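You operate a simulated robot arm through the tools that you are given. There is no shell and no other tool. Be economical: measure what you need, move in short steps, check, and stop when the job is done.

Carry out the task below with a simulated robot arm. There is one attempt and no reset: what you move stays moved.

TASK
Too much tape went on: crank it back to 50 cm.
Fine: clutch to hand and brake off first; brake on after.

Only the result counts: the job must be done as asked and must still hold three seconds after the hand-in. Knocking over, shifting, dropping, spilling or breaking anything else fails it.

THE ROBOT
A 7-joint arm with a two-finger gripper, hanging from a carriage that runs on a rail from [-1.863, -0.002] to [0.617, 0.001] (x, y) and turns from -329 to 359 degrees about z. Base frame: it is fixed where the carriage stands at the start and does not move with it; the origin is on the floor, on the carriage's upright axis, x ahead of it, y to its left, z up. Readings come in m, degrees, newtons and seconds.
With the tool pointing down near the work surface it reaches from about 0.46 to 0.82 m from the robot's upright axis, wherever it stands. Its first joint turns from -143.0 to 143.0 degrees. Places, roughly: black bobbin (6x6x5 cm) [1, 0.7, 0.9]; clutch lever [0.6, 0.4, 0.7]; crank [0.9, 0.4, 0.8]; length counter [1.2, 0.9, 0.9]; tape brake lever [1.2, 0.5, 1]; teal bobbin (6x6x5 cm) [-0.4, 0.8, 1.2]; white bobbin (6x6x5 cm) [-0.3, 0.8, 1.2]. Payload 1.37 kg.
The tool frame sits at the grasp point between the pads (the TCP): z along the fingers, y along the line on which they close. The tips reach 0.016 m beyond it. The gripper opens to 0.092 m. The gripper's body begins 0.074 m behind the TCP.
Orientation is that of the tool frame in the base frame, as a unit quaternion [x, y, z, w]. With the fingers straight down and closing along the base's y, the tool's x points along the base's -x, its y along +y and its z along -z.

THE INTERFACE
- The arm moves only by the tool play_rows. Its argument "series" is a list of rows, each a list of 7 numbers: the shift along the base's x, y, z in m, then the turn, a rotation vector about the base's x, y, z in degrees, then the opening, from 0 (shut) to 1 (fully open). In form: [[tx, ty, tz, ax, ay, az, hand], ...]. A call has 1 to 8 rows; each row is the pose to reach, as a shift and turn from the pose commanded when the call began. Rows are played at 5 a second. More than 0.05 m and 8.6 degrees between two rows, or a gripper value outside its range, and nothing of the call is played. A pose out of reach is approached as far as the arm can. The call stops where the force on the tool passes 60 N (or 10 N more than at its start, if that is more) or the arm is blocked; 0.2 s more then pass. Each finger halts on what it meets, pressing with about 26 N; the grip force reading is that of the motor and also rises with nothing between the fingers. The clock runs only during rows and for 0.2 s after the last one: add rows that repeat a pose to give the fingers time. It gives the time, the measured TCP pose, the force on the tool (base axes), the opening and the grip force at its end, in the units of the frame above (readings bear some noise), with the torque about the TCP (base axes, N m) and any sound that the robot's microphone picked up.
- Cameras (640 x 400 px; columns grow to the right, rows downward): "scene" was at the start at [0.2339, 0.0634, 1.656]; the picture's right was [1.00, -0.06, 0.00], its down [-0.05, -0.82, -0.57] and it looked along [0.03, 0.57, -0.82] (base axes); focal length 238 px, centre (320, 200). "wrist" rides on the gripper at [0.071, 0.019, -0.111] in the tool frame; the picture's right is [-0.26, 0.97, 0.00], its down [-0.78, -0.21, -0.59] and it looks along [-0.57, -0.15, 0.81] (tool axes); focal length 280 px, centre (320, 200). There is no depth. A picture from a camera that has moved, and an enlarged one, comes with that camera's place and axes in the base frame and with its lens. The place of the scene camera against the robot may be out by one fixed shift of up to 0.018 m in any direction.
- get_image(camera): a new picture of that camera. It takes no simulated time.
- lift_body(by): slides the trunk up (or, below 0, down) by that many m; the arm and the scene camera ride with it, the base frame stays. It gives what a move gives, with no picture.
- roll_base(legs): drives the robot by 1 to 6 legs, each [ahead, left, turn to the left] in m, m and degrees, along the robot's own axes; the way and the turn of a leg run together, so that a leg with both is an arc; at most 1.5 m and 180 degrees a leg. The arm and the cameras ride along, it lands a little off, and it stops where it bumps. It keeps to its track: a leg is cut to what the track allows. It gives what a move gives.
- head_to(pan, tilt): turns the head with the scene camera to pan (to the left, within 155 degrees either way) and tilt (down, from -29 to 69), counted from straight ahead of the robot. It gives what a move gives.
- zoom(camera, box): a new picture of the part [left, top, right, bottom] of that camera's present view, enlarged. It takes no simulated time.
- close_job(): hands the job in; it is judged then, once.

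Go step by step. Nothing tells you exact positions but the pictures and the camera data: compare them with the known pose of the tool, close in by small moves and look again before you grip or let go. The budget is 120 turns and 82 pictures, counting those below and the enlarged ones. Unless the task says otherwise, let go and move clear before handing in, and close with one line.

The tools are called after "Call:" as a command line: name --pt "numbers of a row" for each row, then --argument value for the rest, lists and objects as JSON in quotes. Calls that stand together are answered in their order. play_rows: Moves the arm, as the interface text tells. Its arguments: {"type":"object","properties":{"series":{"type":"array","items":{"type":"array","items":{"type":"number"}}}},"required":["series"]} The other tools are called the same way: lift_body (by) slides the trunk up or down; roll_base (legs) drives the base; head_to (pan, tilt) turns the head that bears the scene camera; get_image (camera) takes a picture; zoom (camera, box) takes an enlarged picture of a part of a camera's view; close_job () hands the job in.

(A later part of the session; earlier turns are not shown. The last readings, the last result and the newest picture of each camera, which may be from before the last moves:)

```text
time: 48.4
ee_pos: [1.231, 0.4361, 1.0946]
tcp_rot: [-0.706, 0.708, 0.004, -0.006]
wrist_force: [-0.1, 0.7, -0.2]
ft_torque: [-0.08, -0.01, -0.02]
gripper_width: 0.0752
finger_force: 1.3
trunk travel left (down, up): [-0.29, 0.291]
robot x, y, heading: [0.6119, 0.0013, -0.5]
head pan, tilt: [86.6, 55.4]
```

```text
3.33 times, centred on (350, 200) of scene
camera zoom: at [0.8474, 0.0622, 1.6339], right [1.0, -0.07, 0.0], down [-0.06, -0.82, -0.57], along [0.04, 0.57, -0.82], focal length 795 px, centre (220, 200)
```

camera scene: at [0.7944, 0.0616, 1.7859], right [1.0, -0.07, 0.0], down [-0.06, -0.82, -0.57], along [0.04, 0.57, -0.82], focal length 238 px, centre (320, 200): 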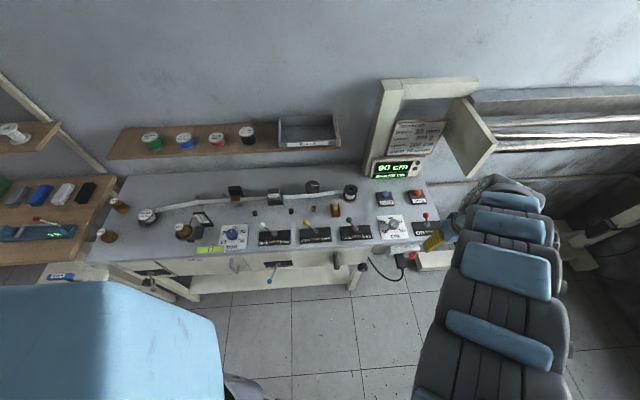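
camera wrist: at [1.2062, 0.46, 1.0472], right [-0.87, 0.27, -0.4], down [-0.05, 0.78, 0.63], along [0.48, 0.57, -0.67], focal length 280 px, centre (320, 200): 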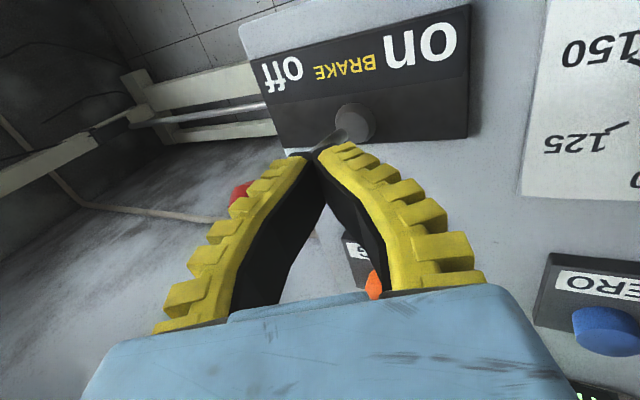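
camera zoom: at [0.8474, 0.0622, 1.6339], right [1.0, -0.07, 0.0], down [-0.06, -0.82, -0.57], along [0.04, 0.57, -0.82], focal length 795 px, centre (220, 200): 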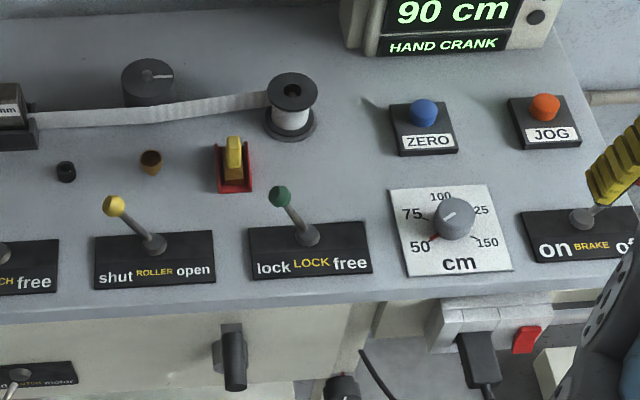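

Everything looks fine. The crank handle is at about x 0.885, y 0.385–0.444, z 0.82, standing above its hub at about z 0.73. I'll roll to it and tilt the tool forward (+y) so the wrist stays clear of the bench edge.

Call:
roll_base --legs '[[-0.37, 0, 0]]'

Call:
play_rows --pt "0.01 -0.03 0 8 0 0 0.8" --pt "0.01 -0.06 0 16 0 0 0.8" --pt "0.01 -0.09 0 24 0 0 0.8" --pt "0.01 -0.12 0 32 0 0 0.8" --pt "0.01 -0.14 0 40 0 0 0.8"

Call:
get_image --camera "wrist"

Call:
get_image --camera "scene"

```text
time: 50.8
ee_pos: [0.862, 0.4362, 1.0943]
tcp_rot: [-0.706, 0.708, 0.003, -0.005]
wrist_force: [0.4, 0.1, -0.4]
ft_torque: [0.02, 0.0, -0.01]
gripper_width: 0.0753
finger_force: 1.2
trunk travel left (down, up): [-0.29, 0.291]
robot x, y, heading: [0.2437, -0.0001, -0.3]
head pan, tilt: [86.6, 55.4]
```

```text
time: 52.0
ee_pos: [0.9188, 0.3124, 1.0868]
tcp_rot: [0.665, -0.664, -0.247, -0.237]
wrist_force: [0.4, 0.1, 0.0]
ft_torque: [-0.07, 0.03, 0.01]
gripper_width: 0.0755
finger_force: 1.3
out of reach, approached as far as the arm can: row 2, 3, 4, 5
trunk travel left (down, up): [-0.29, 0.291]
robot x, y, heading: [0.2409, 0.0016, -0.4]
head pan, tilt: [86.6, 55.4]
```

```text
46 pictures are left
camera wrist: at [0.8999, 0.1865, 1.127], right [-0.96, 0.19, 0.18], down [0.22, 0.22, 0.95], along [0.15, 0.96, -0.26], focal length 280 px, centre (320, 200)
```

wrist: 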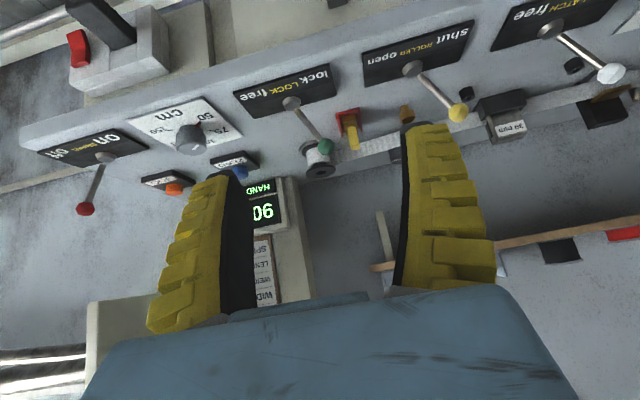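

```text
45 pictures are left
camera scene: at [0.4772, 0.0619, 1.6339], right [1.0, -0.07, 0.0], down [-0.05, -0.82, -0.57], along [0.04, 0.57, -0.82], focal length 238 px, centre (320, 200)
```

scene: 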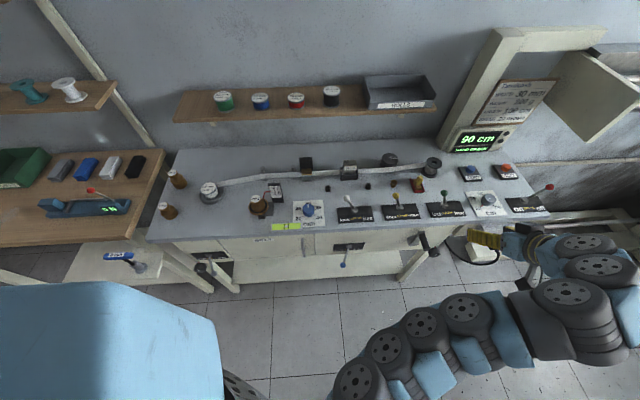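

The tilt is about 40°. I'll lower the trunk so the tool nears handle height, staying in front of it.

Call:
lift_body --by -0.2

Call:
get_image --camera "wrist"

Call:
get_image --camera "scene"

```text
time: 54.1
ee_pos: [0.9179, 0.3128, 0.8873]
tcp_rot: [-0.665, 0.665, 0.245, 0.237]
wrist_force: [-0.8, 0.2, 0.3]
ft_torque: [0.01, -0.02, 0.0]
gripper_width: 0.0753
finger_force: 1.6
trunk travel left (down, up): [-0.09, 0.491]
robot x, y, heading: [0.242, 0.0017, -0.1]
head pan, tilt: [86.6, 55.4]
```

```text
44 pictures are left
camera wrist: at [0.8999, 0.1869, 0.9274], right [-0.96, 0.2, 0.18], down [0.22, 0.22, 0.95], along [0.15, 0.96, -0.26], focal length 280 px, centre (320, 200)
```

wrist: 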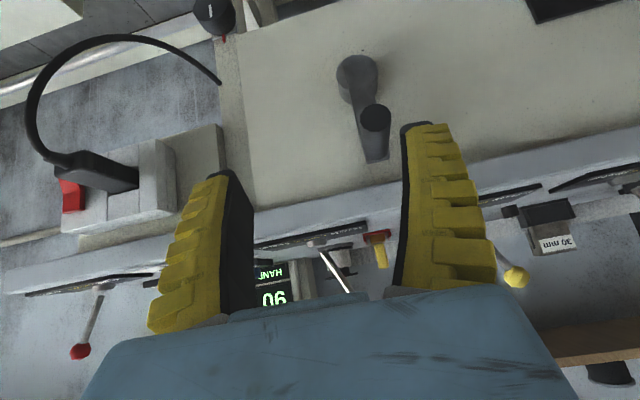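

```text
43 pictures are left
camera scene: at [0.4772, 0.0619, 1.434], right [1.0, -0.07, 0.0], down [-0.05, -0.82, -0.57], along [0.04, 0.57, -0.82], focal length 238 px, centre (320, 200)
```

scene: 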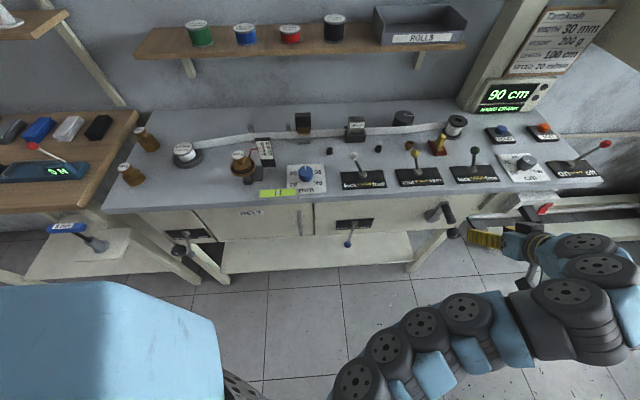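

The crank is seen front-on: handle axis at (0.878, z 0.821), hub centre at about z 0.732, radius about 0.089. I'll line up along the tool axis and advance onto the handle.

Call:
play_rows --pt "-0.02 0.014 0.005 0 0 0 0.8" --pt "-0.04 0.028 0.011 0 0 0 0.8" --pt "-0.04 0.052 -0.018 0 0 0 0.8"

Call:
get_image --camera "wrist"

```text
time: 54.9
ee_pos: [0.8834, 0.3698, 0.8658]
tcp_rot: [-0.665, 0.665, 0.246, 0.236]
wrist_force: [-0.4, -0.4, 0.5]
ft_torque: [0.03, 0.03, 0.03]
gripper_width: 0.0754
finger_force: 1.3
out of reach, approached as far as the arm can: row 1, 2, 3
trunk travel left (down, up): [-0.09, 0.491]
robot x, y, heading: [0.2392, 0.0024, -0.4]
head pan, tilt: [86.6, 55.4]
```

```text
42 pictures are left
camera wrist: at [0.8644, 0.2436, 0.9066], right [-0.96, 0.2, 0.18], down [0.22, 0.22, 0.95], along [0.15, 0.96, -0.26], focal length 280 px, centre (320, 200)
```

wrist: 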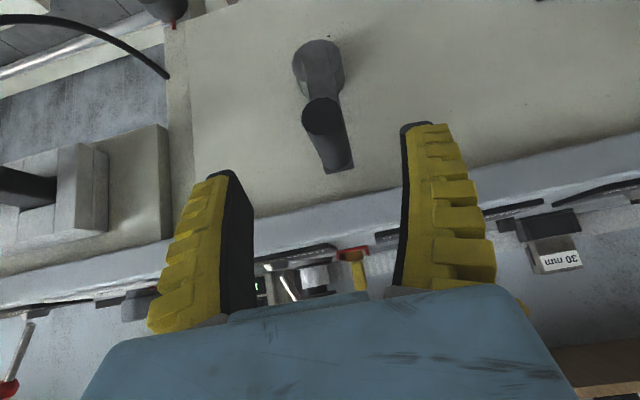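

I'm near an inner reach limit, so I'll raise slightly, shift the base left for more room, and return over the handle.

Call:
lift_body --by 0.06

Call:
roll_base --legs '[[-0.1, 0, 0]]'

Call:
play_rows --pt "0.03 -0.005 0 0 0 0 0.8" --pt "0.06 -0.01 0 0 0 0 0.8" --pt "0.095 -0.01 0 0 0 0 0.8" --pt "0.095 -0.01 -0.03 0 0 0 0.8"

Call:
get_image --camera "wrist"

```text
time: 55.9
ee_pos: [0.8833, 0.3688, 0.9258]
tcp_rot: [0.665, -0.664, -0.246, -0.236]
wrist_force: [0.2, 0.1, 0.7]
ft_torque: [0.01, -0.03, 0.01]
gripper_width: 0.0753
finger_force: 1.0
trunk travel left (down, up): [-0.15, 0.431]
robot x, y, heading: [0.2432, 0.0029, -0.5]
head pan, tilt: [86.6, 55.4]
```

```text
time: 57.1
ee_pos: [0.7852, 0.3689, 0.9266]
tcp_rot: [-0.665, 0.665, 0.246, 0.236]
wrist_force: [-0.6, -0.9, -0.7]
ft_torque: [-0.01, -0.01, -0.01]
gripper_width: 0.0754
finger_force: 1.5
trunk travel left (down, up): [-0.15, 0.431]
robot x, y, heading: [0.1424, -0.0025, -0.6]
head pan, tilt: [86.6, 55.4]
```

```text
time: 58.1
ee_pos: [0.8801, 0.3571, 0.8956]
tcp_rot: [-0.664, 0.665, 0.246, 0.237]
wrist_force: [1.4, 0.0, -0.4]
ft_torque: [0.0, 0.0, 0.03]
gripper_width: 0.0754
finger_force: 2.1
trunk travel left (down, up): [-0.15, 0.431]
robot x, y, heading: [0.1432, 0.001, -0.6]
head pan, tilt: [86.6, 55.4]
```

```text
41 pictures are left
camera wrist: at [0.8624, 0.2312, 0.9371], right [-0.96, 0.2, 0.18], down [0.22, 0.22, 0.95], along [0.15, 0.96, -0.26], focal length 280 px, centre (320, 200)
```

wrist: 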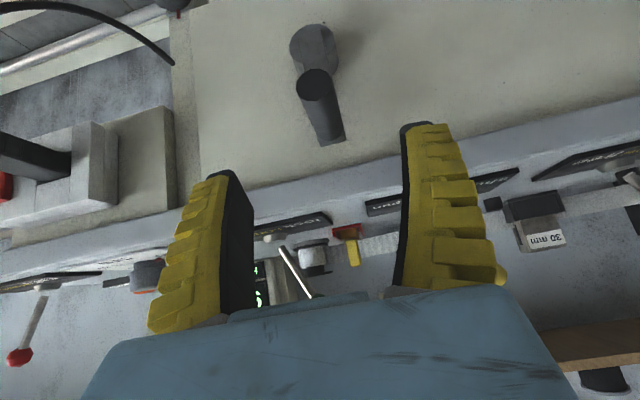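

The handle axis is confirmed at (0.877, z 0.821), y 0.385–0.46. I'll advance onto it along the tool axis and close.

Call:
play_rows --pt "-0.003 0.018 -0.025 0 0 0 0.8" --pt "-0.003 0.037 -0.05 0 0 0 0.8" --pt "-0.003 0.055 -0.0746 0 0 0 0.8" --pt "-0.003 0.055 -0.0746 0 0 0 0.4" --pt "-0.003 0.055 -0.0746 0 0 0 0" --pt "-0.003 0.055 -0.0746 0 0 0 0"

Call:
get_image --camera "wrist"

Call:
get_image --camera "scene"

```text
time: 59.5
ee_pos: [0.8777, 0.4113, 0.8204]
tcp_rot: [-0.664, 0.666, 0.244, 0.237]
wrist_force: [-3.7, -6.3, 8.2]
ft_torque: [0.04, 0.07, -0.03]
gripper_width: 0.0164
finger_force: 28.1
trunk travel left (down, up): [-0.15, 0.431]
robot x, y, heading: [0.1453, 0.0035, -0.3]
head pan, tilt: [86.6, 55.4]
```

```text
40 pictures are left
camera wrist: at [0.8598, 0.2851, 0.8612], right [-0.96, 0.2, 0.18], down [0.22, 0.22, 0.95], along [0.15, 0.95, -0.26], focal length 280 px, centre (320, 200)
```

wrist: 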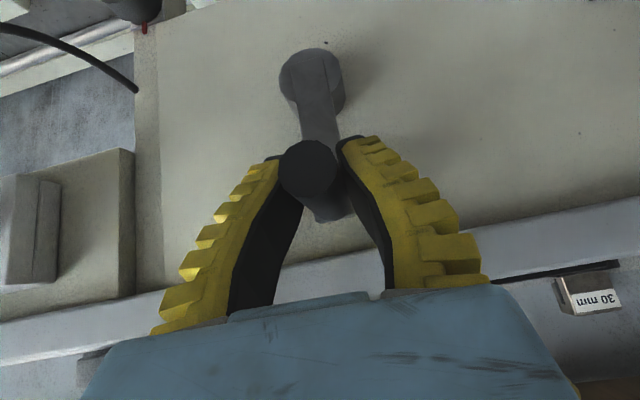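

```text
39 pictures are left
camera scene: at [0.3783, 0.061, 1.4941], right [1.0, -0.07, 0.0], down [-0.06, -0.82, -0.57], along [0.04, 0.57, -0.82], focal length 238 px, centre (320, 200)
```

scene: 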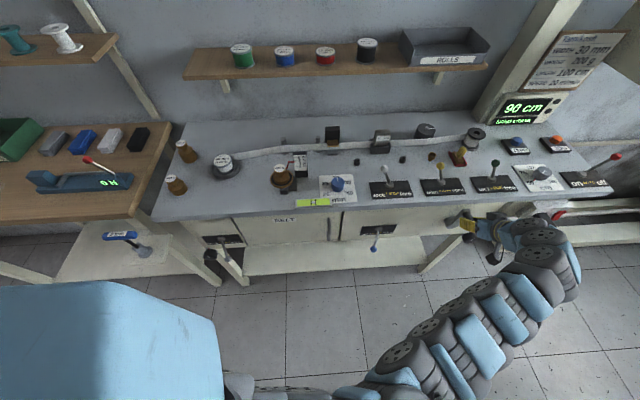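

The handle is gripped. I'll try a 45° counter-clockwise turn (seen from the front) and see which way the counter moves.

Call:
play_rows --pt "-0.0228 0 -0.003 0 0 0 0" --pt "-0.044 0 -0.0118 0 0 0 0" --pt "-0.0622 0 -0.0258 0 0 0 0"

Call:
zoom --camera "scene" --box '[440, 70, 640, 270]'

Call:
get_image --camera "wrist"

```text
time: 60.3
ee_pos: [0.815, 0.4123, 0.796]
tcp_rot: [-0.664, 0.666, 0.246, 0.236]
wrist_force: [4.5, -1.8, -9.6]
ft_torque: [-0.05, -0.06, -0.25]
gripper_width: 0.0138
finger_force: 28.1
trunk travel left (down, up): [-0.15, 0.431]
robot x, y, heading: [0.1458, 0.0006, -0.5]
head pan, tilt: [86.6, 55.4]
```

```text
2.00 times, centred on (540, 170) of scene
camera zoom: at [0.3783, 0.0609, 1.4938], right [1.0, -0.07, 0.0], down [-0.06, -0.82, -0.57], along [0.04, 0.57, -0.82], focal length 477 px, centre (-120, 260)
```

zoom: 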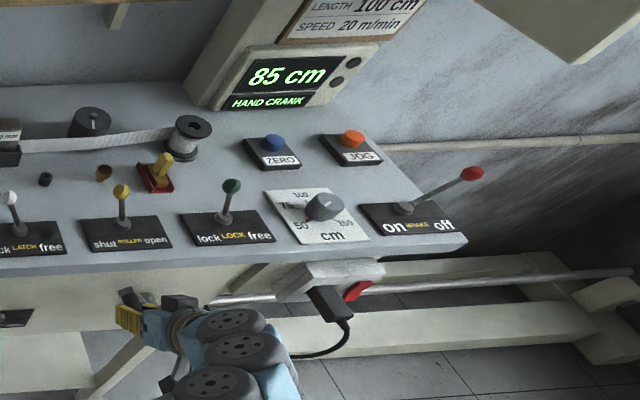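

```text
37 pictures are left
camera wrist: at [0.7969, 0.2853, 0.8365], right [-0.96, 0.2, 0.18], down [0.23, 0.22, 0.95], along [0.15, 0.95, -0.26], focal length 280 px, centre (320, 200)
```

wrist: 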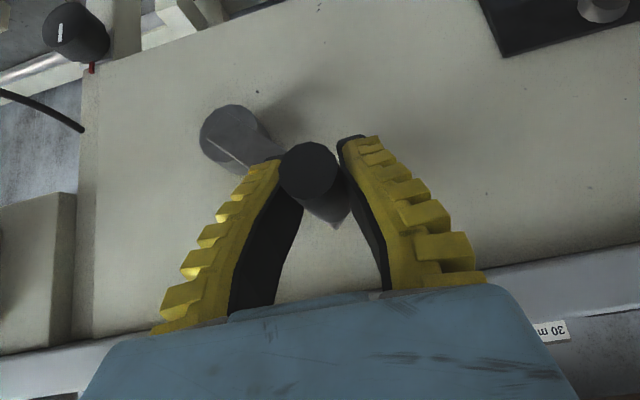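

It reads 85 cm, so this is the right direction at about 5 cm per 45° — one full turn in all. I'll continue around in 20° steps.

Call:
play_rows --pt "-0.0176 0 -0.025 0 0 0 0" --pt "-0.0255 0 -0.0545 0 0 0 0" --pt "-0.0228 0 -0.085 0 0 0 0"

Call:
get_image --camera "wrist"

Call:
zoom --camera "scene" --box '[440, 70, 640, 270]'

```text
time: 61.1
ee_pos: [0.791, 0.4124, 0.711]
tcp_rot: [0.665, -0.665, -0.246, -0.236]
wrist_force: [0.0, 0.4, 0.2]
ft_torque: [0.03, 0.04, -0.01]
gripper_width: 0.0001
finger_force: 27.7
trunk travel left (down, up): [-0.15, 0.431]
robot x, y, heading: [0.1415, -0.0053, -0.4]
head pan, tilt: [86.6, 55.4]
```

```text
36 pictures are left
camera wrist: at [0.7736, 0.2863, 0.7506], right [-0.96, 0.2, 0.18], down [0.22, 0.22, 0.95], along [0.15, 0.96, -0.26], focal length 280 px, centre (320, 200)
```

wrist: 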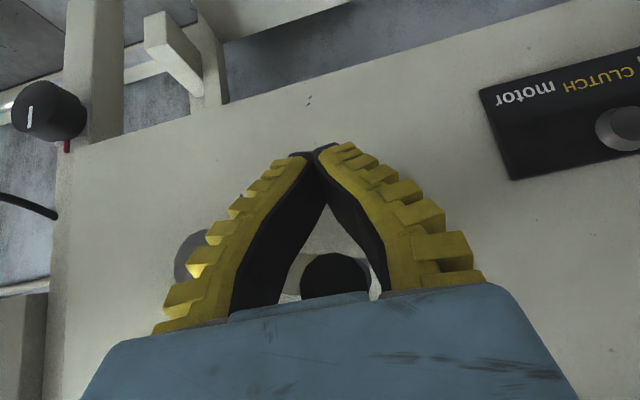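

```text
2.00 times, centred on (540, 170) of scene
camera zoom: at [0.378, 0.0613, 1.4939], right [1.0, -0.07, 0.0], down [-0.06, -0.82, -0.57], along [0.04, 0.57, -0.82], focal length 477 px, centre (-120, 260)
```

zoom: 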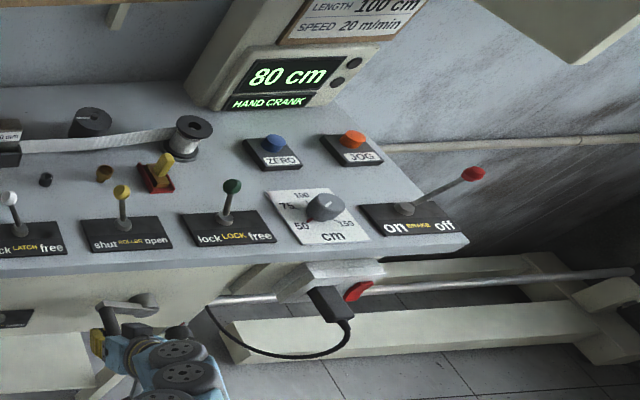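

The counter is at 80 cm. The handle slid up out of the pad tips and is now trapped in the hollow between the closed fingers, with the crank at about 90°. I'll use that hollow as a hook: reduce the tilt to about 25° and lower until the palm rests near the handle.

Call:
play_rows --pt "0 0.006 -0.01 -5 0 0 0" --pt "0 0.012 -0.02 -10 0 0 0" --pt "0 0.018 -0.03 -15 0 0 0" --pt "0 0.018 -0.04 -15 0 0 0"

Call:
get_image --camera "wrist"

Call:
zoom --camera "scene" --box '[400, 100, 600, 300]'

```text
time: 62.1
ee_pos: [0.7922, 0.4317, 0.6712]
tcp_rot: [-0.69, 0.691, 0.157, 0.148]
wrist_force: [-0.6, 0.5, 0.8]
ft_torque: [-0.05, 0.0, 0.0]
gripper_width: 0.0
finger_force: 27.9
trunk travel left (down, up): [-0.15, 0.431]
robot x, y, heading: [0.1448, 0.0035, -0.4]
head pan, tilt: [86.6, 55.4]
```

```text
34 pictures are left
camera wrist: at [0.7727, 0.32, 0.7419], right [-0.96, 0.24, 0.12], down [0.22, 0.46, 0.86], along [0.15, 0.86, -0.5], focal length 280 px, centre (320, 200)
```

wrist: 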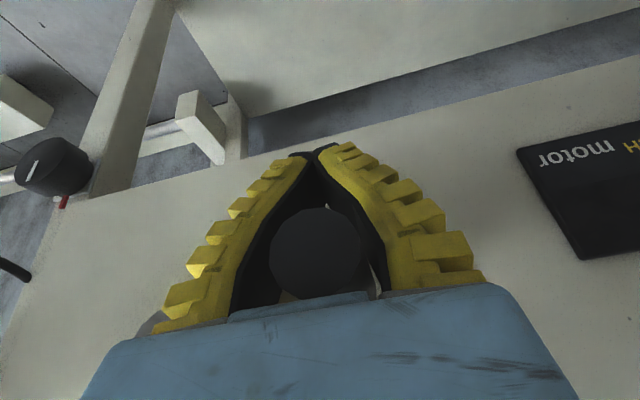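

```text
2.00 times, centred on (500, 200) of scene
camera zoom: at [0.3782, 0.0616, 1.4939], right [1.0, -0.07, 0.0], down [-0.06, -0.82, -0.57], along [0.04, 0.57, -0.82], focal length 477 px, centre (-40, 200)
```

zoom: 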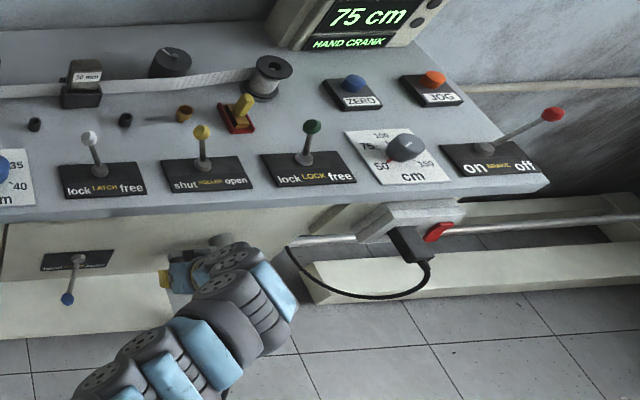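

The trapped handle is being carried (counter 75). The handle is now at about (0.787, z 0.719), θ≈99°. I'll continue around the bottom with the same tool-to-handle offset.

Call:
play_rows --pt "0.004 0 -0.02 0 0 0 0" --pt "0.012 0 -0.038 0 0 0 0" --pt "0.021 0 -0.051 0 0 0 0" --pt "0.032 0 -0.062 0 0 0 0" --pt "0.045 0 -0.07 0 0 0 0" --pt "0.059 0 -0.076 0 0 0 0"

Call:
get_image --camera "wrist"

Call:
zoom --camera "scene" --box '[400, 70, 600, 270]'

```text
time: 63.5
ee_pos: [0.8132, 0.4317, 0.6232]
tcp_rot: [-0.69, 0.691, 0.156, 0.149]
wrist_force: [0.2, 0.7, -0.1]
ft_torque: [0.03, 0.0, 0.03]
gripper_width: 0.0
finger_force: 27.8
out of reach, approached as far as the arm can: row 4, 5, 6
trunk travel left (down, up): [-0.15, 0.431]
robot x, y, heading: [0.141, -0.0028, -0.3]
head pan, tilt: [86.6, 55.4]
```

```text
32 pictures are left
camera wrist: at [0.7942, 0.3199, 0.6938], right [-0.96, 0.24, 0.12], down [0.22, 0.46, 0.86], along [0.15, 0.86, -0.49], focal length 280 px, centre (320, 200)
```

wrist: 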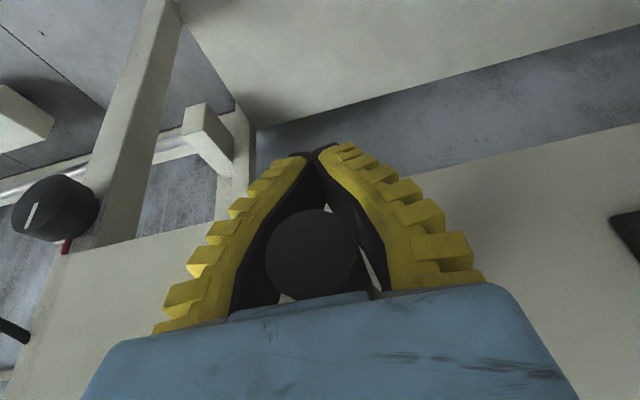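

```text
2.00 times, centred on (500, 170) of scene
camera zoom: at [0.3781, 0.0615, 1.494], right [1.0, -0.07, 0.0], down [-0.06, -0.82, -0.57], along [0.04, 0.57, -0.82], focal length 477 px, centre (-40, 260)
```

zoom: 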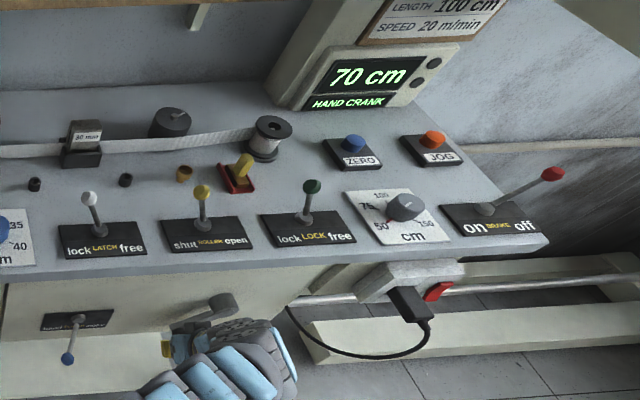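

The counter reads 70 cm with the handle at θ≈131°. The arm is at its downward limit, so I'll use the trunk for down and the base for +x, in small alternating steps.

Call:
lift_body --by -0.012

Call:
roll_base --legs '[[0.02, 0, 0]]'

Call:
lift_body --by -0.012

Call:
roll_base --legs '[[0.025, 0, 0]]'

Call:
get_image --camera "wrist"

Call:
zoom --camera "scene" --box '[400, 70, 600, 270]'

```text
time: 64.1
ee_pos: [0.8196, 0.4315, 0.6124]
tcp_rot: [-0.689, 0.692, 0.154, 0.152]
wrist_force: [13.1, -0.7, 10.5]
ft_torque: [-0.49, 0.76, 0.65]
gripper_width: 0.0002
finger_force: 27.4
trunk travel left (down, up): [-0.138, 0.443]
robot x, y, heading: [0.1452, 0.0025, -0.8]
head pan, tilt: [86.6, 55.4]
```

```text
time: 64.9
ee_pos: [0.8323, 0.4321, 0.6106]
tcp_rot: [-0.689, 0.691, 0.157, 0.149]
wrist_force: [0.7, -0.3, 0.3]
ft_torque: [0.05, 0.01, 0.02]
gripper_width: 0.0002
finger_force: 28.3
trunk travel left (down, up): [-0.138, 0.443]
robot x, y, heading: [0.163, 0.0051, -0.6]
head pan, tilt: [86.6, 55.4]
```

```text
time: 65.5
ee_pos: [0.8408, 0.4324, 0.6025]
tcp_rot: [-0.689, 0.692, 0.154, 0.152]
wrist_force: [11.9, -1.9, 17.0]
ft_torque: [-0.73, 0.71, 0.59]
gripper_width: 0.0001
finger_force: 27.3
trunk travel left (down, up): [-0.126, 0.455]
robot x, y, heading: [0.16, -0.0029, -0.6]
head pan, tilt: [86.6, 55.4]
```

```text
time: 66.3
ee_pos: [0.8567, 0.4329, 0.5981]
tcp_rot: [-0.69, 0.691, 0.157, 0.147]
wrist_force: [-0.1, 0.6, 0.6]
ft_torque: [0.0, 0.03, 0.03]
gripper_width: 0.0002
finger_force: 28.0
trunk travel left (down, up): [-0.126, 0.455]
robot x, y, heading: [0.1881, 0.0024, -0.7]
head pan, tilt: [86.6, 55.4]
```

```text
30 pictures are left
camera wrist: at [0.8391, 0.3203, 0.6695], right [-0.96, 0.24, 0.12], down [0.22, 0.46, 0.86], along [0.15, 0.86, -0.5], focal length 280 px, centre (320, 200)
```

wrist: 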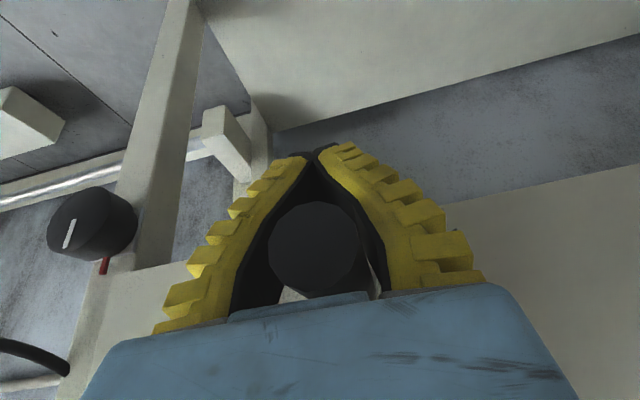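

```text
2.00 times, centred on (500, 170) of scene
camera zoom: at [0.4235, 0.0616, 1.4699], right [1.0, -0.07, 0.0], down [-0.06, -0.82, -0.57], along [0.04, 0.57, -0.82], focal length 477 px, centre (-40, 260)
```

zoom: 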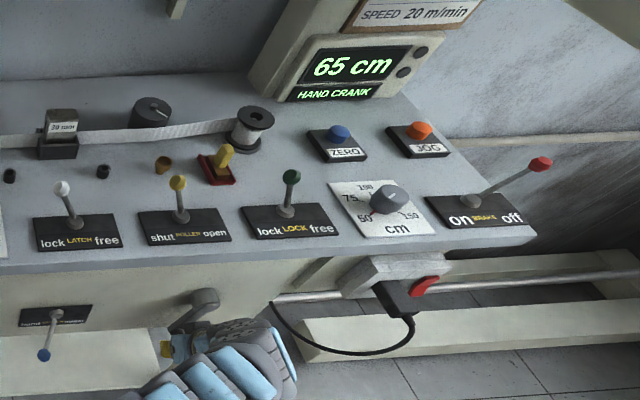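

65 cm at θ≈163°. I'll move across the bottom with the base.

Call:
roll_base --legs '[[0.03, 0, 0]]'

Call:
roll_base --legs '[[0.025, 0, 0]]'

Call:
get_image --camera "wrist"

Call:
zoom --camera "scene" --box '[400, 70, 600, 270]'

```text
time: 67.1
ee_pos: [0.8885, 0.4328, 0.5976]
tcp_rot: [-0.69, 0.691, 0.157, 0.148]
wrist_force: [0.3, 0.2, 0.1]
ft_torque: [-0.04, 0.01, 0.01]
gripper_width: 0.0
finger_force: 27.7
trunk travel left (down, up): [-0.126, 0.455]
robot x, y, heading: [0.221, 0.003, -0.5]
head pan, tilt: [86.6, 55.4]
```

```text
time: 67.9
ee_pos: [0.9125, 0.4315, 0.5969]
tcp_rot: [-0.69, 0.691, 0.157, 0.148]
wrist_force: [0.6, -0.8, 3.9]
ft_torque: [-0.14, 0.06, 0.09]
gripper_width: 0.0
finger_force: 27.8
trunk travel left (down, up): [-0.126, 0.455]
robot x, y, heading: [0.2441, 0.0022, -0.4]
head pan, tilt: [86.6, 55.4]
```

```text
28 pictures are left
camera wrist: at [0.8948, 0.3204, 0.6699], right [-0.96, 0.24, 0.12], down [0.22, 0.46, 0.86], along [0.15, 0.86, -0.49], focal length 280 px, centre (320, 200)
```

wrist: 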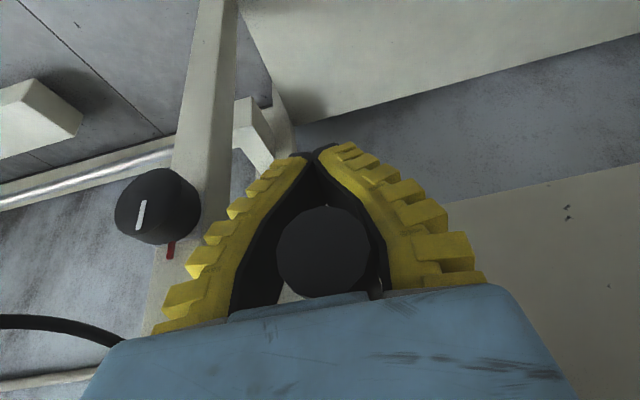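

```text
2.00 times, centred on (500, 170) of scene
camera zoom: at [0.4787, 0.0616, 1.47], right [1.0, -0.07, 0.0], down [-0.06, -0.82, -0.57], along [0.04, 0.57, -0.82], focal length 477 px, centre (-40, 260)
```

zoom: 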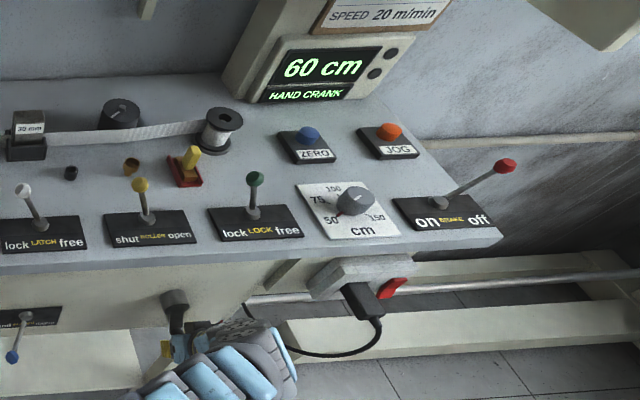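

60 cm at θ≈200°. Now I'll go up the right side with the arm, hooking the handle from below.

Call:
play_rows --pt "0.008 0 0.01 0 0 0 0" --pt "0.016 0 0.02 0 0 0 0" --pt "0.024 0 0.03 0 0 0 0" --pt "0.03 0 0.037 0 0 0 0"

Call:
get_image --camera "wrist"

Call:
zoom --camera "scene" --box '[400, 70, 600, 270]'

```text
time: 68.9
ee_pos: [0.936, 0.424, 0.6335]
tcp_rot: [-0.69, 0.691, 0.156, 0.148]
wrist_force: [0.0, 0.3, 0.4]
ft_torque: [0.01, -0.02, -0.01]
gripper_width: 0.0059
finger_force: 28.4
out of reach, approached as far as the arm can: row 1, 2, 3, 4
trunk travel left (down, up): [-0.126, 0.455]
robot x, y, heading: [0.2466, -0.0026, -0.5]
head pan, tilt: [86.6, 55.4]
```

```text
26 pictures are left
camera wrist: at [0.9177, 0.313, 0.7048], right [-0.96, 0.24, 0.12], down [0.22, 0.46, 0.86], along [0.15, 0.86, -0.49], focal length 280 px, centre (320, 200)
```

wrist: 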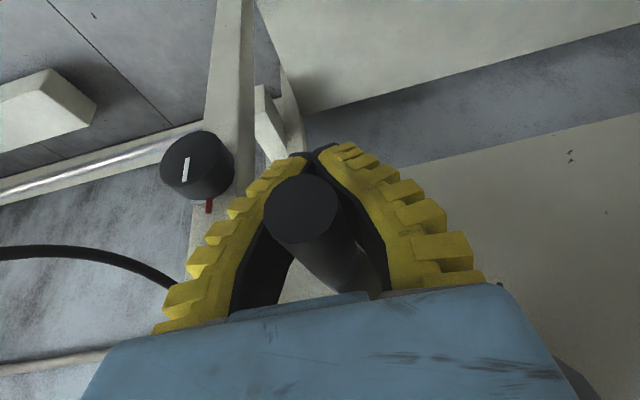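

```text
2.00 times, centred on (500, 170) of scene
camera zoom: at [0.4786, 0.0616, 1.47], right [1.0, -0.07, 0.0], down [-0.06, -0.82, -0.57], along [0.04, 0.57, -0.82], focal length 477 px, centre (-40, 260)
```

zoom: 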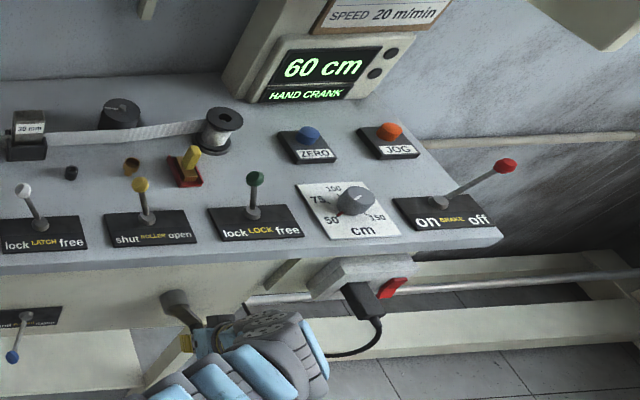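

The handle is at θ≈221° with the display at 60. The readings fit 50 cm per turn with a display rounded to 5, so the target is θ≈288°. I'll continue up with trunk and base steps.

Call:
lift_body --by 0.012

Call:
roll_base --legs '[[0.015, 0, 0]]'

Call:
lift_body --by 0.012

Call:
get_image --camera "wrist"

Call:
zoom --camera "scene" --box '[400, 70, 600, 270]'

```text
time: 69.5
ee_pos: [0.94, 0.4214, 0.6457]
tcp_rot: [-0.689, 0.692, 0.155, 0.151]
wrist_force: [18.7, 0.3, -15.7]
ft_torque: [0.1, 0.5, -0.09]
gripper_width: 0.006
finger_force: 28.6
trunk travel left (down, up): [-0.138, 0.443]
robot x, y, heading: [0.244, -0.0036, -0.6]
head pan, tilt: [86.6, 55.4]
```

```text
time: 70.3
ee_pos: [0.9504, 0.4247, 0.6458]
tcp_rot: [-0.69, 0.691, 0.156, 0.148]
wrist_force: [0.6, 0.5, -0.1]
ft_torque: [0.01, -0.02, -0.01]
gripper_width: 0.0002
finger_force: 27.8
trunk travel left (down, up): [-0.138, 0.443]
robot x, y, heading: [0.2559, 0.0011, -0.5]
head pan, tilt: [86.6, 55.4]
```

```text
time: 70.9
ee_pos: [0.9534, 0.423, 0.6582]
tcp_rot: [-0.69, 0.692, 0.155, 0.148]
wrist_force: [9.5, -0.4, -4.6]
ft_torque: [0.15, 0.25, -0.05]
gripper_width: 0.0059
finger_force: 28.1
trunk travel left (down, up): [-0.15, 0.431]
robot x, y, heading: [0.2581, 0.0028, -0.6]
head pan, tilt: [86.6, 55.4]
```

```text
24 pictures are left
camera wrist: at [0.9348, 0.3121, 0.7295], right [-0.96, 0.24, 0.12], down [0.22, 0.46, 0.86], along [0.15, 0.86, -0.49], focal length 280 px, centre (320, 200)
```

wrist: 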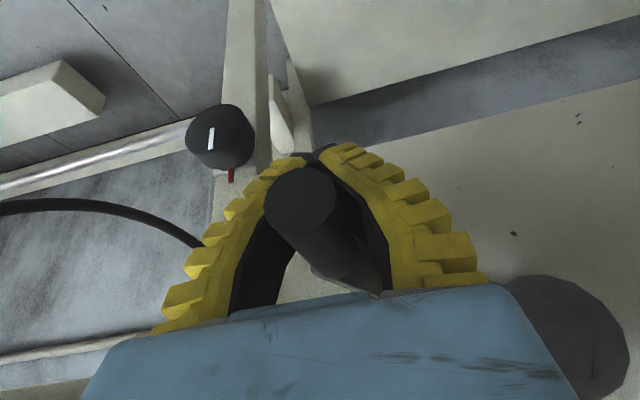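

```text
2.00 times, centred on (500, 170) of scene
camera zoom: at [0.4944, 0.0613, 1.4943], right [1.0, -0.07, 0.0], down [-0.06, -0.82, -0.57], along [0.04, 0.57, -0.82], focal length 477 px, centre (-40, 260)
```

zoom: 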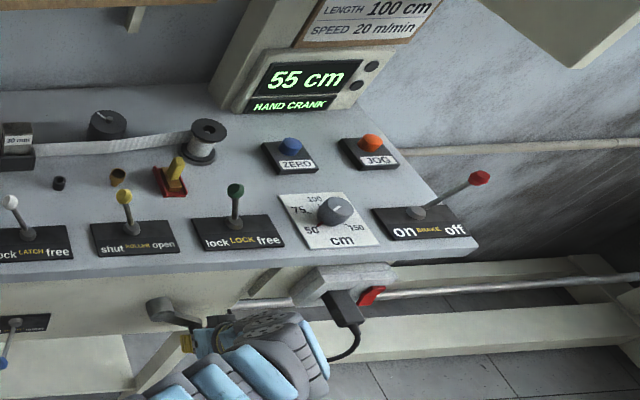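

55 cm at θ≈240°, as predicted. From here it's almost straight up, to about +0.07 m more for 50 cm.

Call:
roll_base --legs '[[0.01, 0, 0]]'

Call:
lift_body --by 0.025

Call:
lift_body --by 0.02

Call:
get_image --camera "wrist"

Call:
zoom --camera "scene" --box '[400, 70, 600, 270]'

```text
time: 71.6
ee_pos: [0.9582, 0.4275, 0.6565]
tcp_rot: [0.691, -0.69, -0.158, -0.148]
wrist_force: [-3.2, 1.3, -0.8]
ft_torque: [-0.02, -0.11, -0.07]
gripper_width: 0.0
finger_force: 27.7
trunk travel left (down, up): [-0.15, 0.431]
robot x, y, heading: [0.2699, -0.0013, -0.6]
head pan, tilt: [86.6, 55.4]
```

```text
time: 72.3
ee_pos: [0.9639, 0.4254, 0.6843]
tcp_rot: [-0.69, 0.691, 0.156, 0.15]
wrist_force: [9.5, 0.1, -1.2]
ft_torque: [0.05, 0.25, -0.06]
gripper_width: 0.0
finger_force: 28.1
trunk travel left (down, up): [-0.175, 0.406]
robot x, y, heading: [0.2681, 0.0011, -0.5]
head pan, tilt: [86.6, 55.4]
```

```text
time: 73.0
ee_pos: [0.9643, 0.4237, 0.7043]
tcp_rot: [-0.689, 0.691, 0.155, 0.151]
wrist_force: [15.8, -0.3, -2.8]
ft_torque: [0.05, 0.36, -0.04]
gripper_width: 0.0004
finger_force: 27.8
trunk travel left (down, up): [-0.195, 0.386]
robot x, y, heading: [0.2666, 0.004, -0.3]
head pan, tilt: [86.6, 55.4]
```

```text
22 pictures are left
camera wrist: at [0.946, 0.3133, 0.7755], right [-0.96, 0.24, 0.12], down [0.22, 0.46, 0.86], along [0.15, 0.86, -0.49], focal length 280 px, centre (320, 200)
```

wrist: 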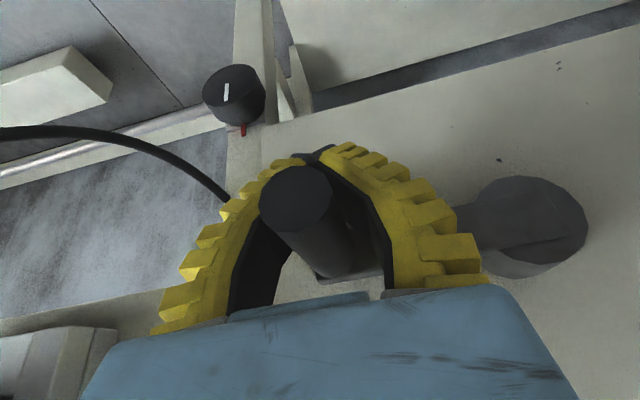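

```text
2.00 times, centred on (500, 170) of scene
camera zoom: at [0.5051, 0.0616, 1.5396], right [1.0, -0.07, 0.0], down [-0.05, -0.82, -0.57], along [0.04, 0.57, -0.82], focal length 477 px, centre (-40, 260)
```

zoom: 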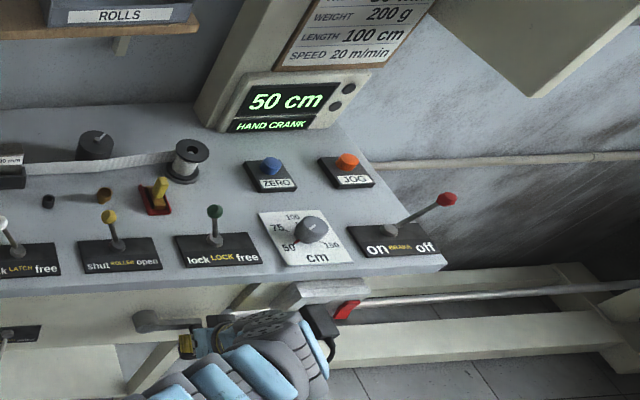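

The display reads 50 cm, but the handle is only at θ≈270°, near the rounding edge. I'll nudge about 2.5 cm further up to reach the middle of the 50 band.

Call:
lift_body --by 0.014

Call:
lift_body --by 0.01

Call:
get_image --camera "wrist"

Call:
zoom --camera "scene" --box '[400, 70, 600, 270]'

```text
time: 73.6
ee_pos: [0.9641, 0.4246, 0.7183]
tcp_rot: [-0.691, 0.691, 0.156, 0.148]
wrist_force: [16.3, -0.2, -3.3]
ft_torque: [0.03, 0.38, -0.06]
gripper_width: 0.0004
finger_force: 27.8
trunk travel left (down, up): [-0.209, 0.372]
robot x, y, heading: [0.2677, 0.0004, -0.7]
head pan, tilt: [86.6, 55.4]
```

```text
time: 74.2
ee_pos: [0.9599, 0.4267, 0.7265]
tcp_rot: [0.691, -0.69, -0.158, -0.149]
wrist_force: [8.3, 0.0, -1.2]
ft_torque: [-0.01, 0.21, 0.04]
gripper_width: 0.0
finger_force: 28.0
trunk travel left (down, up): [-0.219, 0.362]
robot x, y, heading: [0.2671, 0.0013, -0.5]
head pan, tilt: [86.6, 55.4]
```

```text
20 pictures are left
camera wrist: at [0.9427, 0.3144, 0.798], right [-0.96, 0.23, 0.12], down [0.22, 0.46, 0.86], along [0.14, 0.86, -0.49], focal length 280 px, centre (320, 200)
```

wrist: 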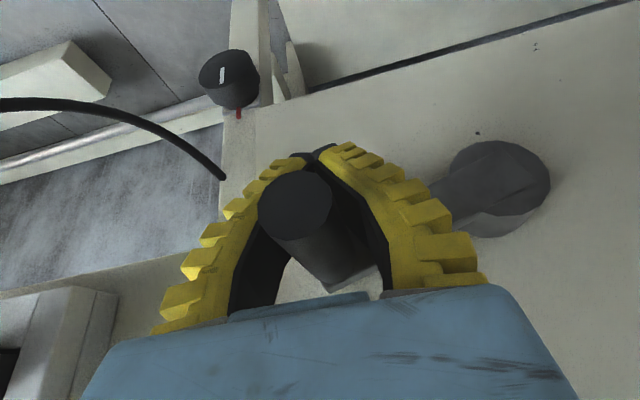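

```text
2.00 times, centred on (500, 170) of scene
camera zoom: at [0.504, 0.0617, 1.5633], right [1.0, -0.07, 0.0], down [-0.05, -0.82, -0.57], along [0.04, 0.57, -0.82], focal length 477 px, centre (-40, 260)
```

zoom: 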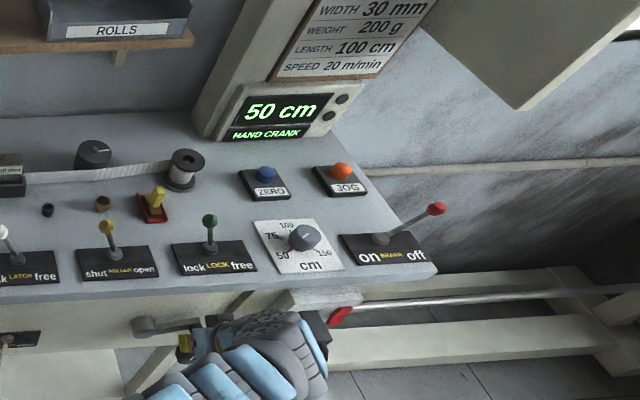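

50 cm at θ≈286°, in the middle of the band. I'll open a little and slide straight off along the handle axis (−y).

Call:
play_rows --pt "0 0 0 0 0 0 0.15" --pt "0 0 0 0 0 0 0.35" --pt "0 0 0 0 0 0 0.5" --pt "0 -0.02 0 0 0 0 0.5" --pt "0 -0.045 0 0 0 0 0.5" --pt "0 -0.07 0 0 0 0 0.5" --pt "0 -0.09 0 0 0 0 0.5"

Call:
get_image --camera "wrist"

Call:
zoom --camera "scene" --box '[400, 70, 600, 270]'

```text
time: 75.8
ee_pos: [0.9607, 0.3358, 0.727]
tcp_rot: [-0.69, 0.691, 0.157, 0.149]
wrist_force: [-0.6, 0.4, -0.6]
ft_torque: [0.02, 0.01, -0.01]
gripper_width: 0.0494
finger_force: 1.9
trunk travel left (down, up): [-0.219, 0.362]
robot x, y, heading: [0.2698, -0.0016, -0.6]
head pan, tilt: [86.6, 55.4]
```

```text
18 pictures are left
camera wrist: at [0.9413, 0.2228, 0.7979], right [-0.96, 0.24, 0.12], down [0.22, 0.46, 0.86], along [0.15, 0.86, -0.49], focal length 280 px, centre (320, 200)
```

wrist: 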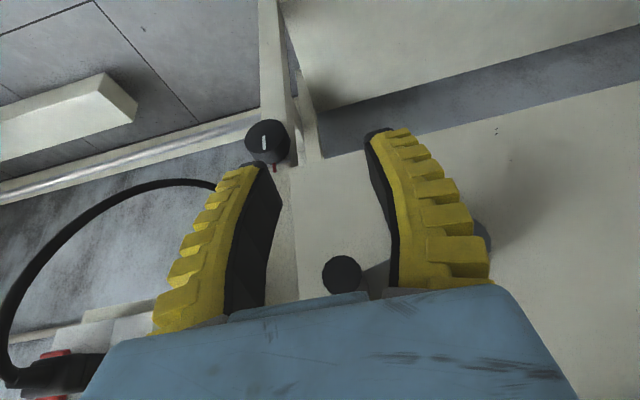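

```text
2.00 times, centred on (500, 170) of scene
camera zoom: at [0.5033, 0.0616, 1.5629], right [1.0, -0.07, 0.0], down [-0.06, -0.82, -0.57], along [0.04, 0.57, -0.82], focal length 477 px, centre (-40, 260)
```

zoom: 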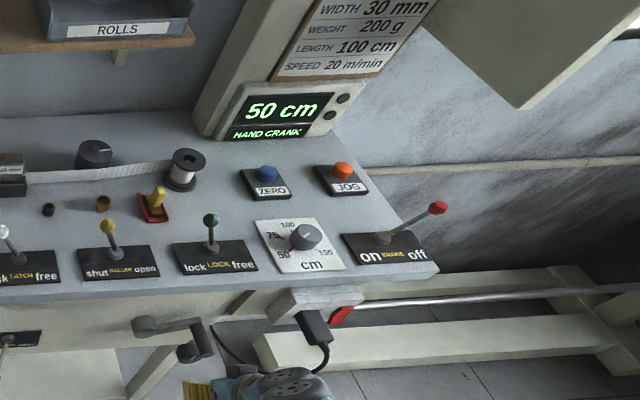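

The crank stayed put and the counter holds 50 cm. Now the brake: retreat up, untilt, and roll right.

Call:
lift_body --by 0.2

Call:
play_rows --pt "0 0 0.04 -5 0 0 0.8" --pt "0 0 0.08 -10 0 0 1" --pt "0 0.01 0.12 -15 0 0 1" --pt "0 0.02 0.16 -20 0 0 1" --pt "0 0.03 0.18 -25 0 0 1"

Call:
roll_base --legs '[[0.36, 0, 0]]'

```text
time: 78.0
ee_pos: [0.9587, 0.3347, 0.9253]
tcp_rot: [-0.69, 0.691, 0.158, 0.148]
wrist_force: [-0.1, -0.1, -0.8]
ft_torque: [-0.01, 0.01, 0.03]
gripper_width: 0.0489
finger_force: 2.1
trunk travel left (down, up): [-0.419, 0.162]
robot x, y, heading: [0.2678, 0.0012, -0.4]
head pan, tilt: [86.6, 55.4]
```

```text
time: 79.2
ee_pos: [0.9586, 0.3652, 1.105]
tcp_rot: [-0.707, 0.707, 0.004, -0.005]
wrist_force: [-0.1, -0.8, -1.2]
ft_torque: [0.06, -0.01, -0.01]
gripper_width: 0.0917
finger_force: 0.0
trunk travel left (down, up): [-0.419, 0.162]
robot x, y, heading: [0.2699, -0.001, -0.4]
head pan, tilt: [86.6, 55.4]
```

```text
time: 81.5
ee_pos: [1.2989, 0.375, 1.1033]
tcp_rot: [0.711, -0.704, -0.005, 0.003]
wrist_force: [0.1, 0.6, -0.1]
ft_torque: [0.0, 0.04, -0.01]
gripper_width: 0.0919
finger_force: 0.0
trunk travel left (down, up): [-0.419, 0.162]
robot x, y, heading: [0.6106, -0.001, 0.3]
head pan, tilt: [86.6, 55.4]
```

Now I'll tilt the open gripper outward and approach the brake knob.

Call:
play_rows --pt "0 0.02 0 0 -6 0 1" --pt "0 0.04 0 0 -12 0 1" --pt "0 0.06 0 0 -18 0 1" --pt "0 0.09 0 0 -24 0 1" --pt "0 0.12 0 0 -24 0 1"

Call:
get_image --camera "wrist"

```text
time: 82.7
ee_pos: [1.2979, 0.4932, 1.1058]
tcp_rot: [0.696, -0.688, 0.144, -0.143]
wrist_force: [-0.6, 0.3, -0.8]
ft_torque: [0.04, -0.04, 0.0]
gripper_width: 0.0917
finger_force: 0.0
trunk travel left (down, up): [-0.419, 0.162]
robot x, y, heading: [0.6117, 0.0001, 0.2]
head pan, tilt: [86.6, 55.4]
```

```text
16 pictures are left
camera wrist: at [1.2378, 0.4218, 1.1997], right [-0.89, 0.25, -0.38], down [-0.05, 0.78, 0.62], along [0.46, 0.57, -0.68], focal length 280 px, centre (320, 200)
```

wrist: 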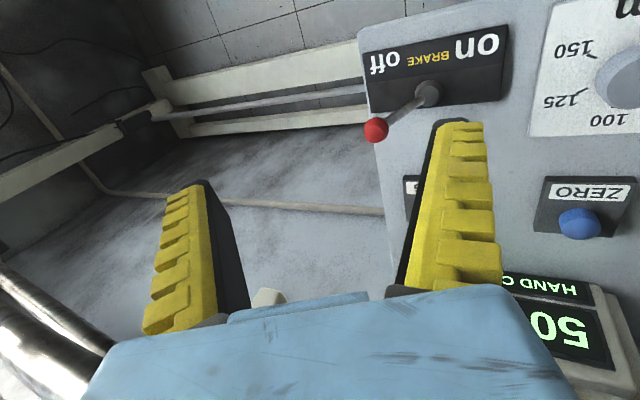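

The knob is at (1.317, 0.537, 0.954). I'll move over it and descend so it lies between the fingers.

Call:
play_rows --pt "0.001 0.02 0 0 0 0 1" --pt "0.002 0.042 0 0 0 0 1" --pt "0.002 0.042 0 0 0 0 1"

Call:
lift_body --by -0.12

Call:
get_image --camera "wrist"

```text
time: 83.5
ee_pos: [1.301, 0.5365, 1.105]
tcp_rot: [0.696, -0.689, 0.143, -0.143]
wrist_force: [-0.6, -0.3, 0.1]
ft_torque: [-0.06, 0.04, 0.02]
gripper_width: 0.092
finger_force: 0.1
trunk travel left (down, up): [-0.419, 0.162]
robot x, y, heading: [0.6143, -0.0008, -0.0]
head pan, tilt: [86.6, 55.4]
```

```text
time: 85.0
ee_pos: [1.3006, 0.5355, 0.9849]
tcp_rot: [0.696, -0.689, 0.143, -0.143]
wrist_force: [0.5, -0.4, -0.1]
ft_torque: [-0.02, 0.0, 0.01]
gripper_width: 0.092
finger_force: 0.1
trunk travel left (down, up): [-0.299, 0.282]
robot x, y, heading: [0.6145, -0.0016, 0.4]
head pan, tilt: [86.6, 55.4]
```

```text
15 pictures are left
camera wrist: at [1.2399, 0.4642, 1.08], right [-0.89, 0.25, -0.38], down [-0.05, 0.78, 0.62], along [0.46, 0.57, -0.68], focal length 280 px, centre (320, 200)
```

wrist: 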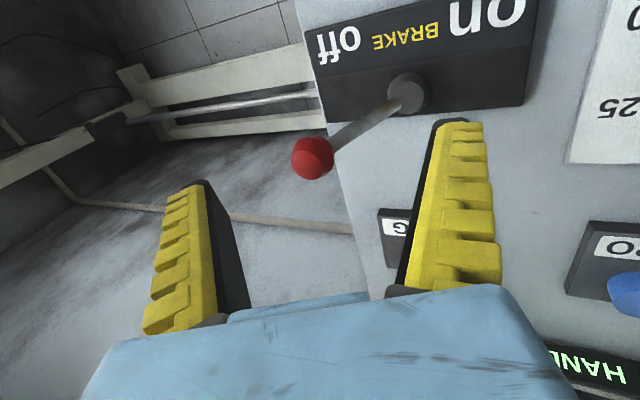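

I'll lower the last bit, then narrow and push −x toward "on".

Call:
lift_body --by -0.043

Call:
play_rows --pt "-0.005 0 0 0 0 0 0.85" --pt "-0.015 0 0 0 0 0 0.7" --pt "-0.03 0 0 0 0 0 0.6" --pt "-0.045 0 0 0 0 0 0.6" --pt "-0.058 0 0 0 0 0 0.6"

Call:
get_image --camera "wrist"

```text
time: 85.8
ee_pos: [1.3007, 0.5358, 0.9419]
tcp_rot: [0.695, -0.69, 0.144, -0.143]
wrist_force: [-0.3, -0.3, 0.3]
ft_torque: [0.01, 0.01, 0.01]
gripper_width: 0.0917
finger_force: 0.1
trunk travel left (down, up): [-0.256, 0.325]
robot x, y, heading: [0.6141, -0.0001, 0.3]
head pan, tilt: [86.6, 55.4]
```

```text
time: 87.0
ee_pos: [1.2426, 0.5386, 0.9407]
tcp_rot: [0.696, -0.689, 0.144, -0.141]
wrist_force: [0.4, 0.0, 1.1]
ft_torque: [-0.01, 0.04, 0.03]
gripper_width: 0.0579
finger_force: 2.4
trunk travel left (down, up): [-0.256, 0.325]
robot x, y, heading: [0.61, 0.0016, 0.2]
head pan, tilt: [86.6, 55.4]
```

```text
14 pictures are left
camera wrist: at [1.1813, 0.4653, 1.0367], right [-0.89, 0.25, -0.38], down [-0.05, 0.78, 0.62], along [0.46, 0.57, -0.68], focal length 280 px, centre (320, 200)
```

wrist: 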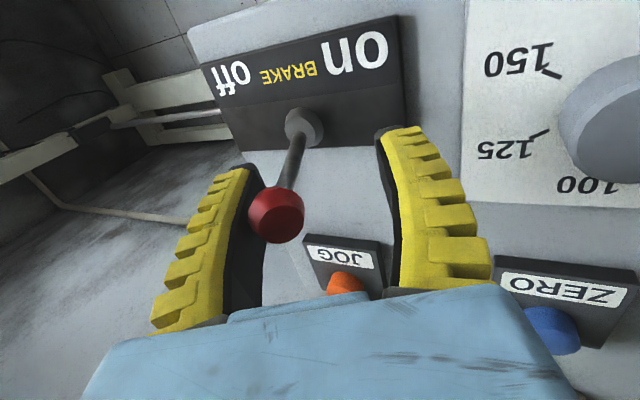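

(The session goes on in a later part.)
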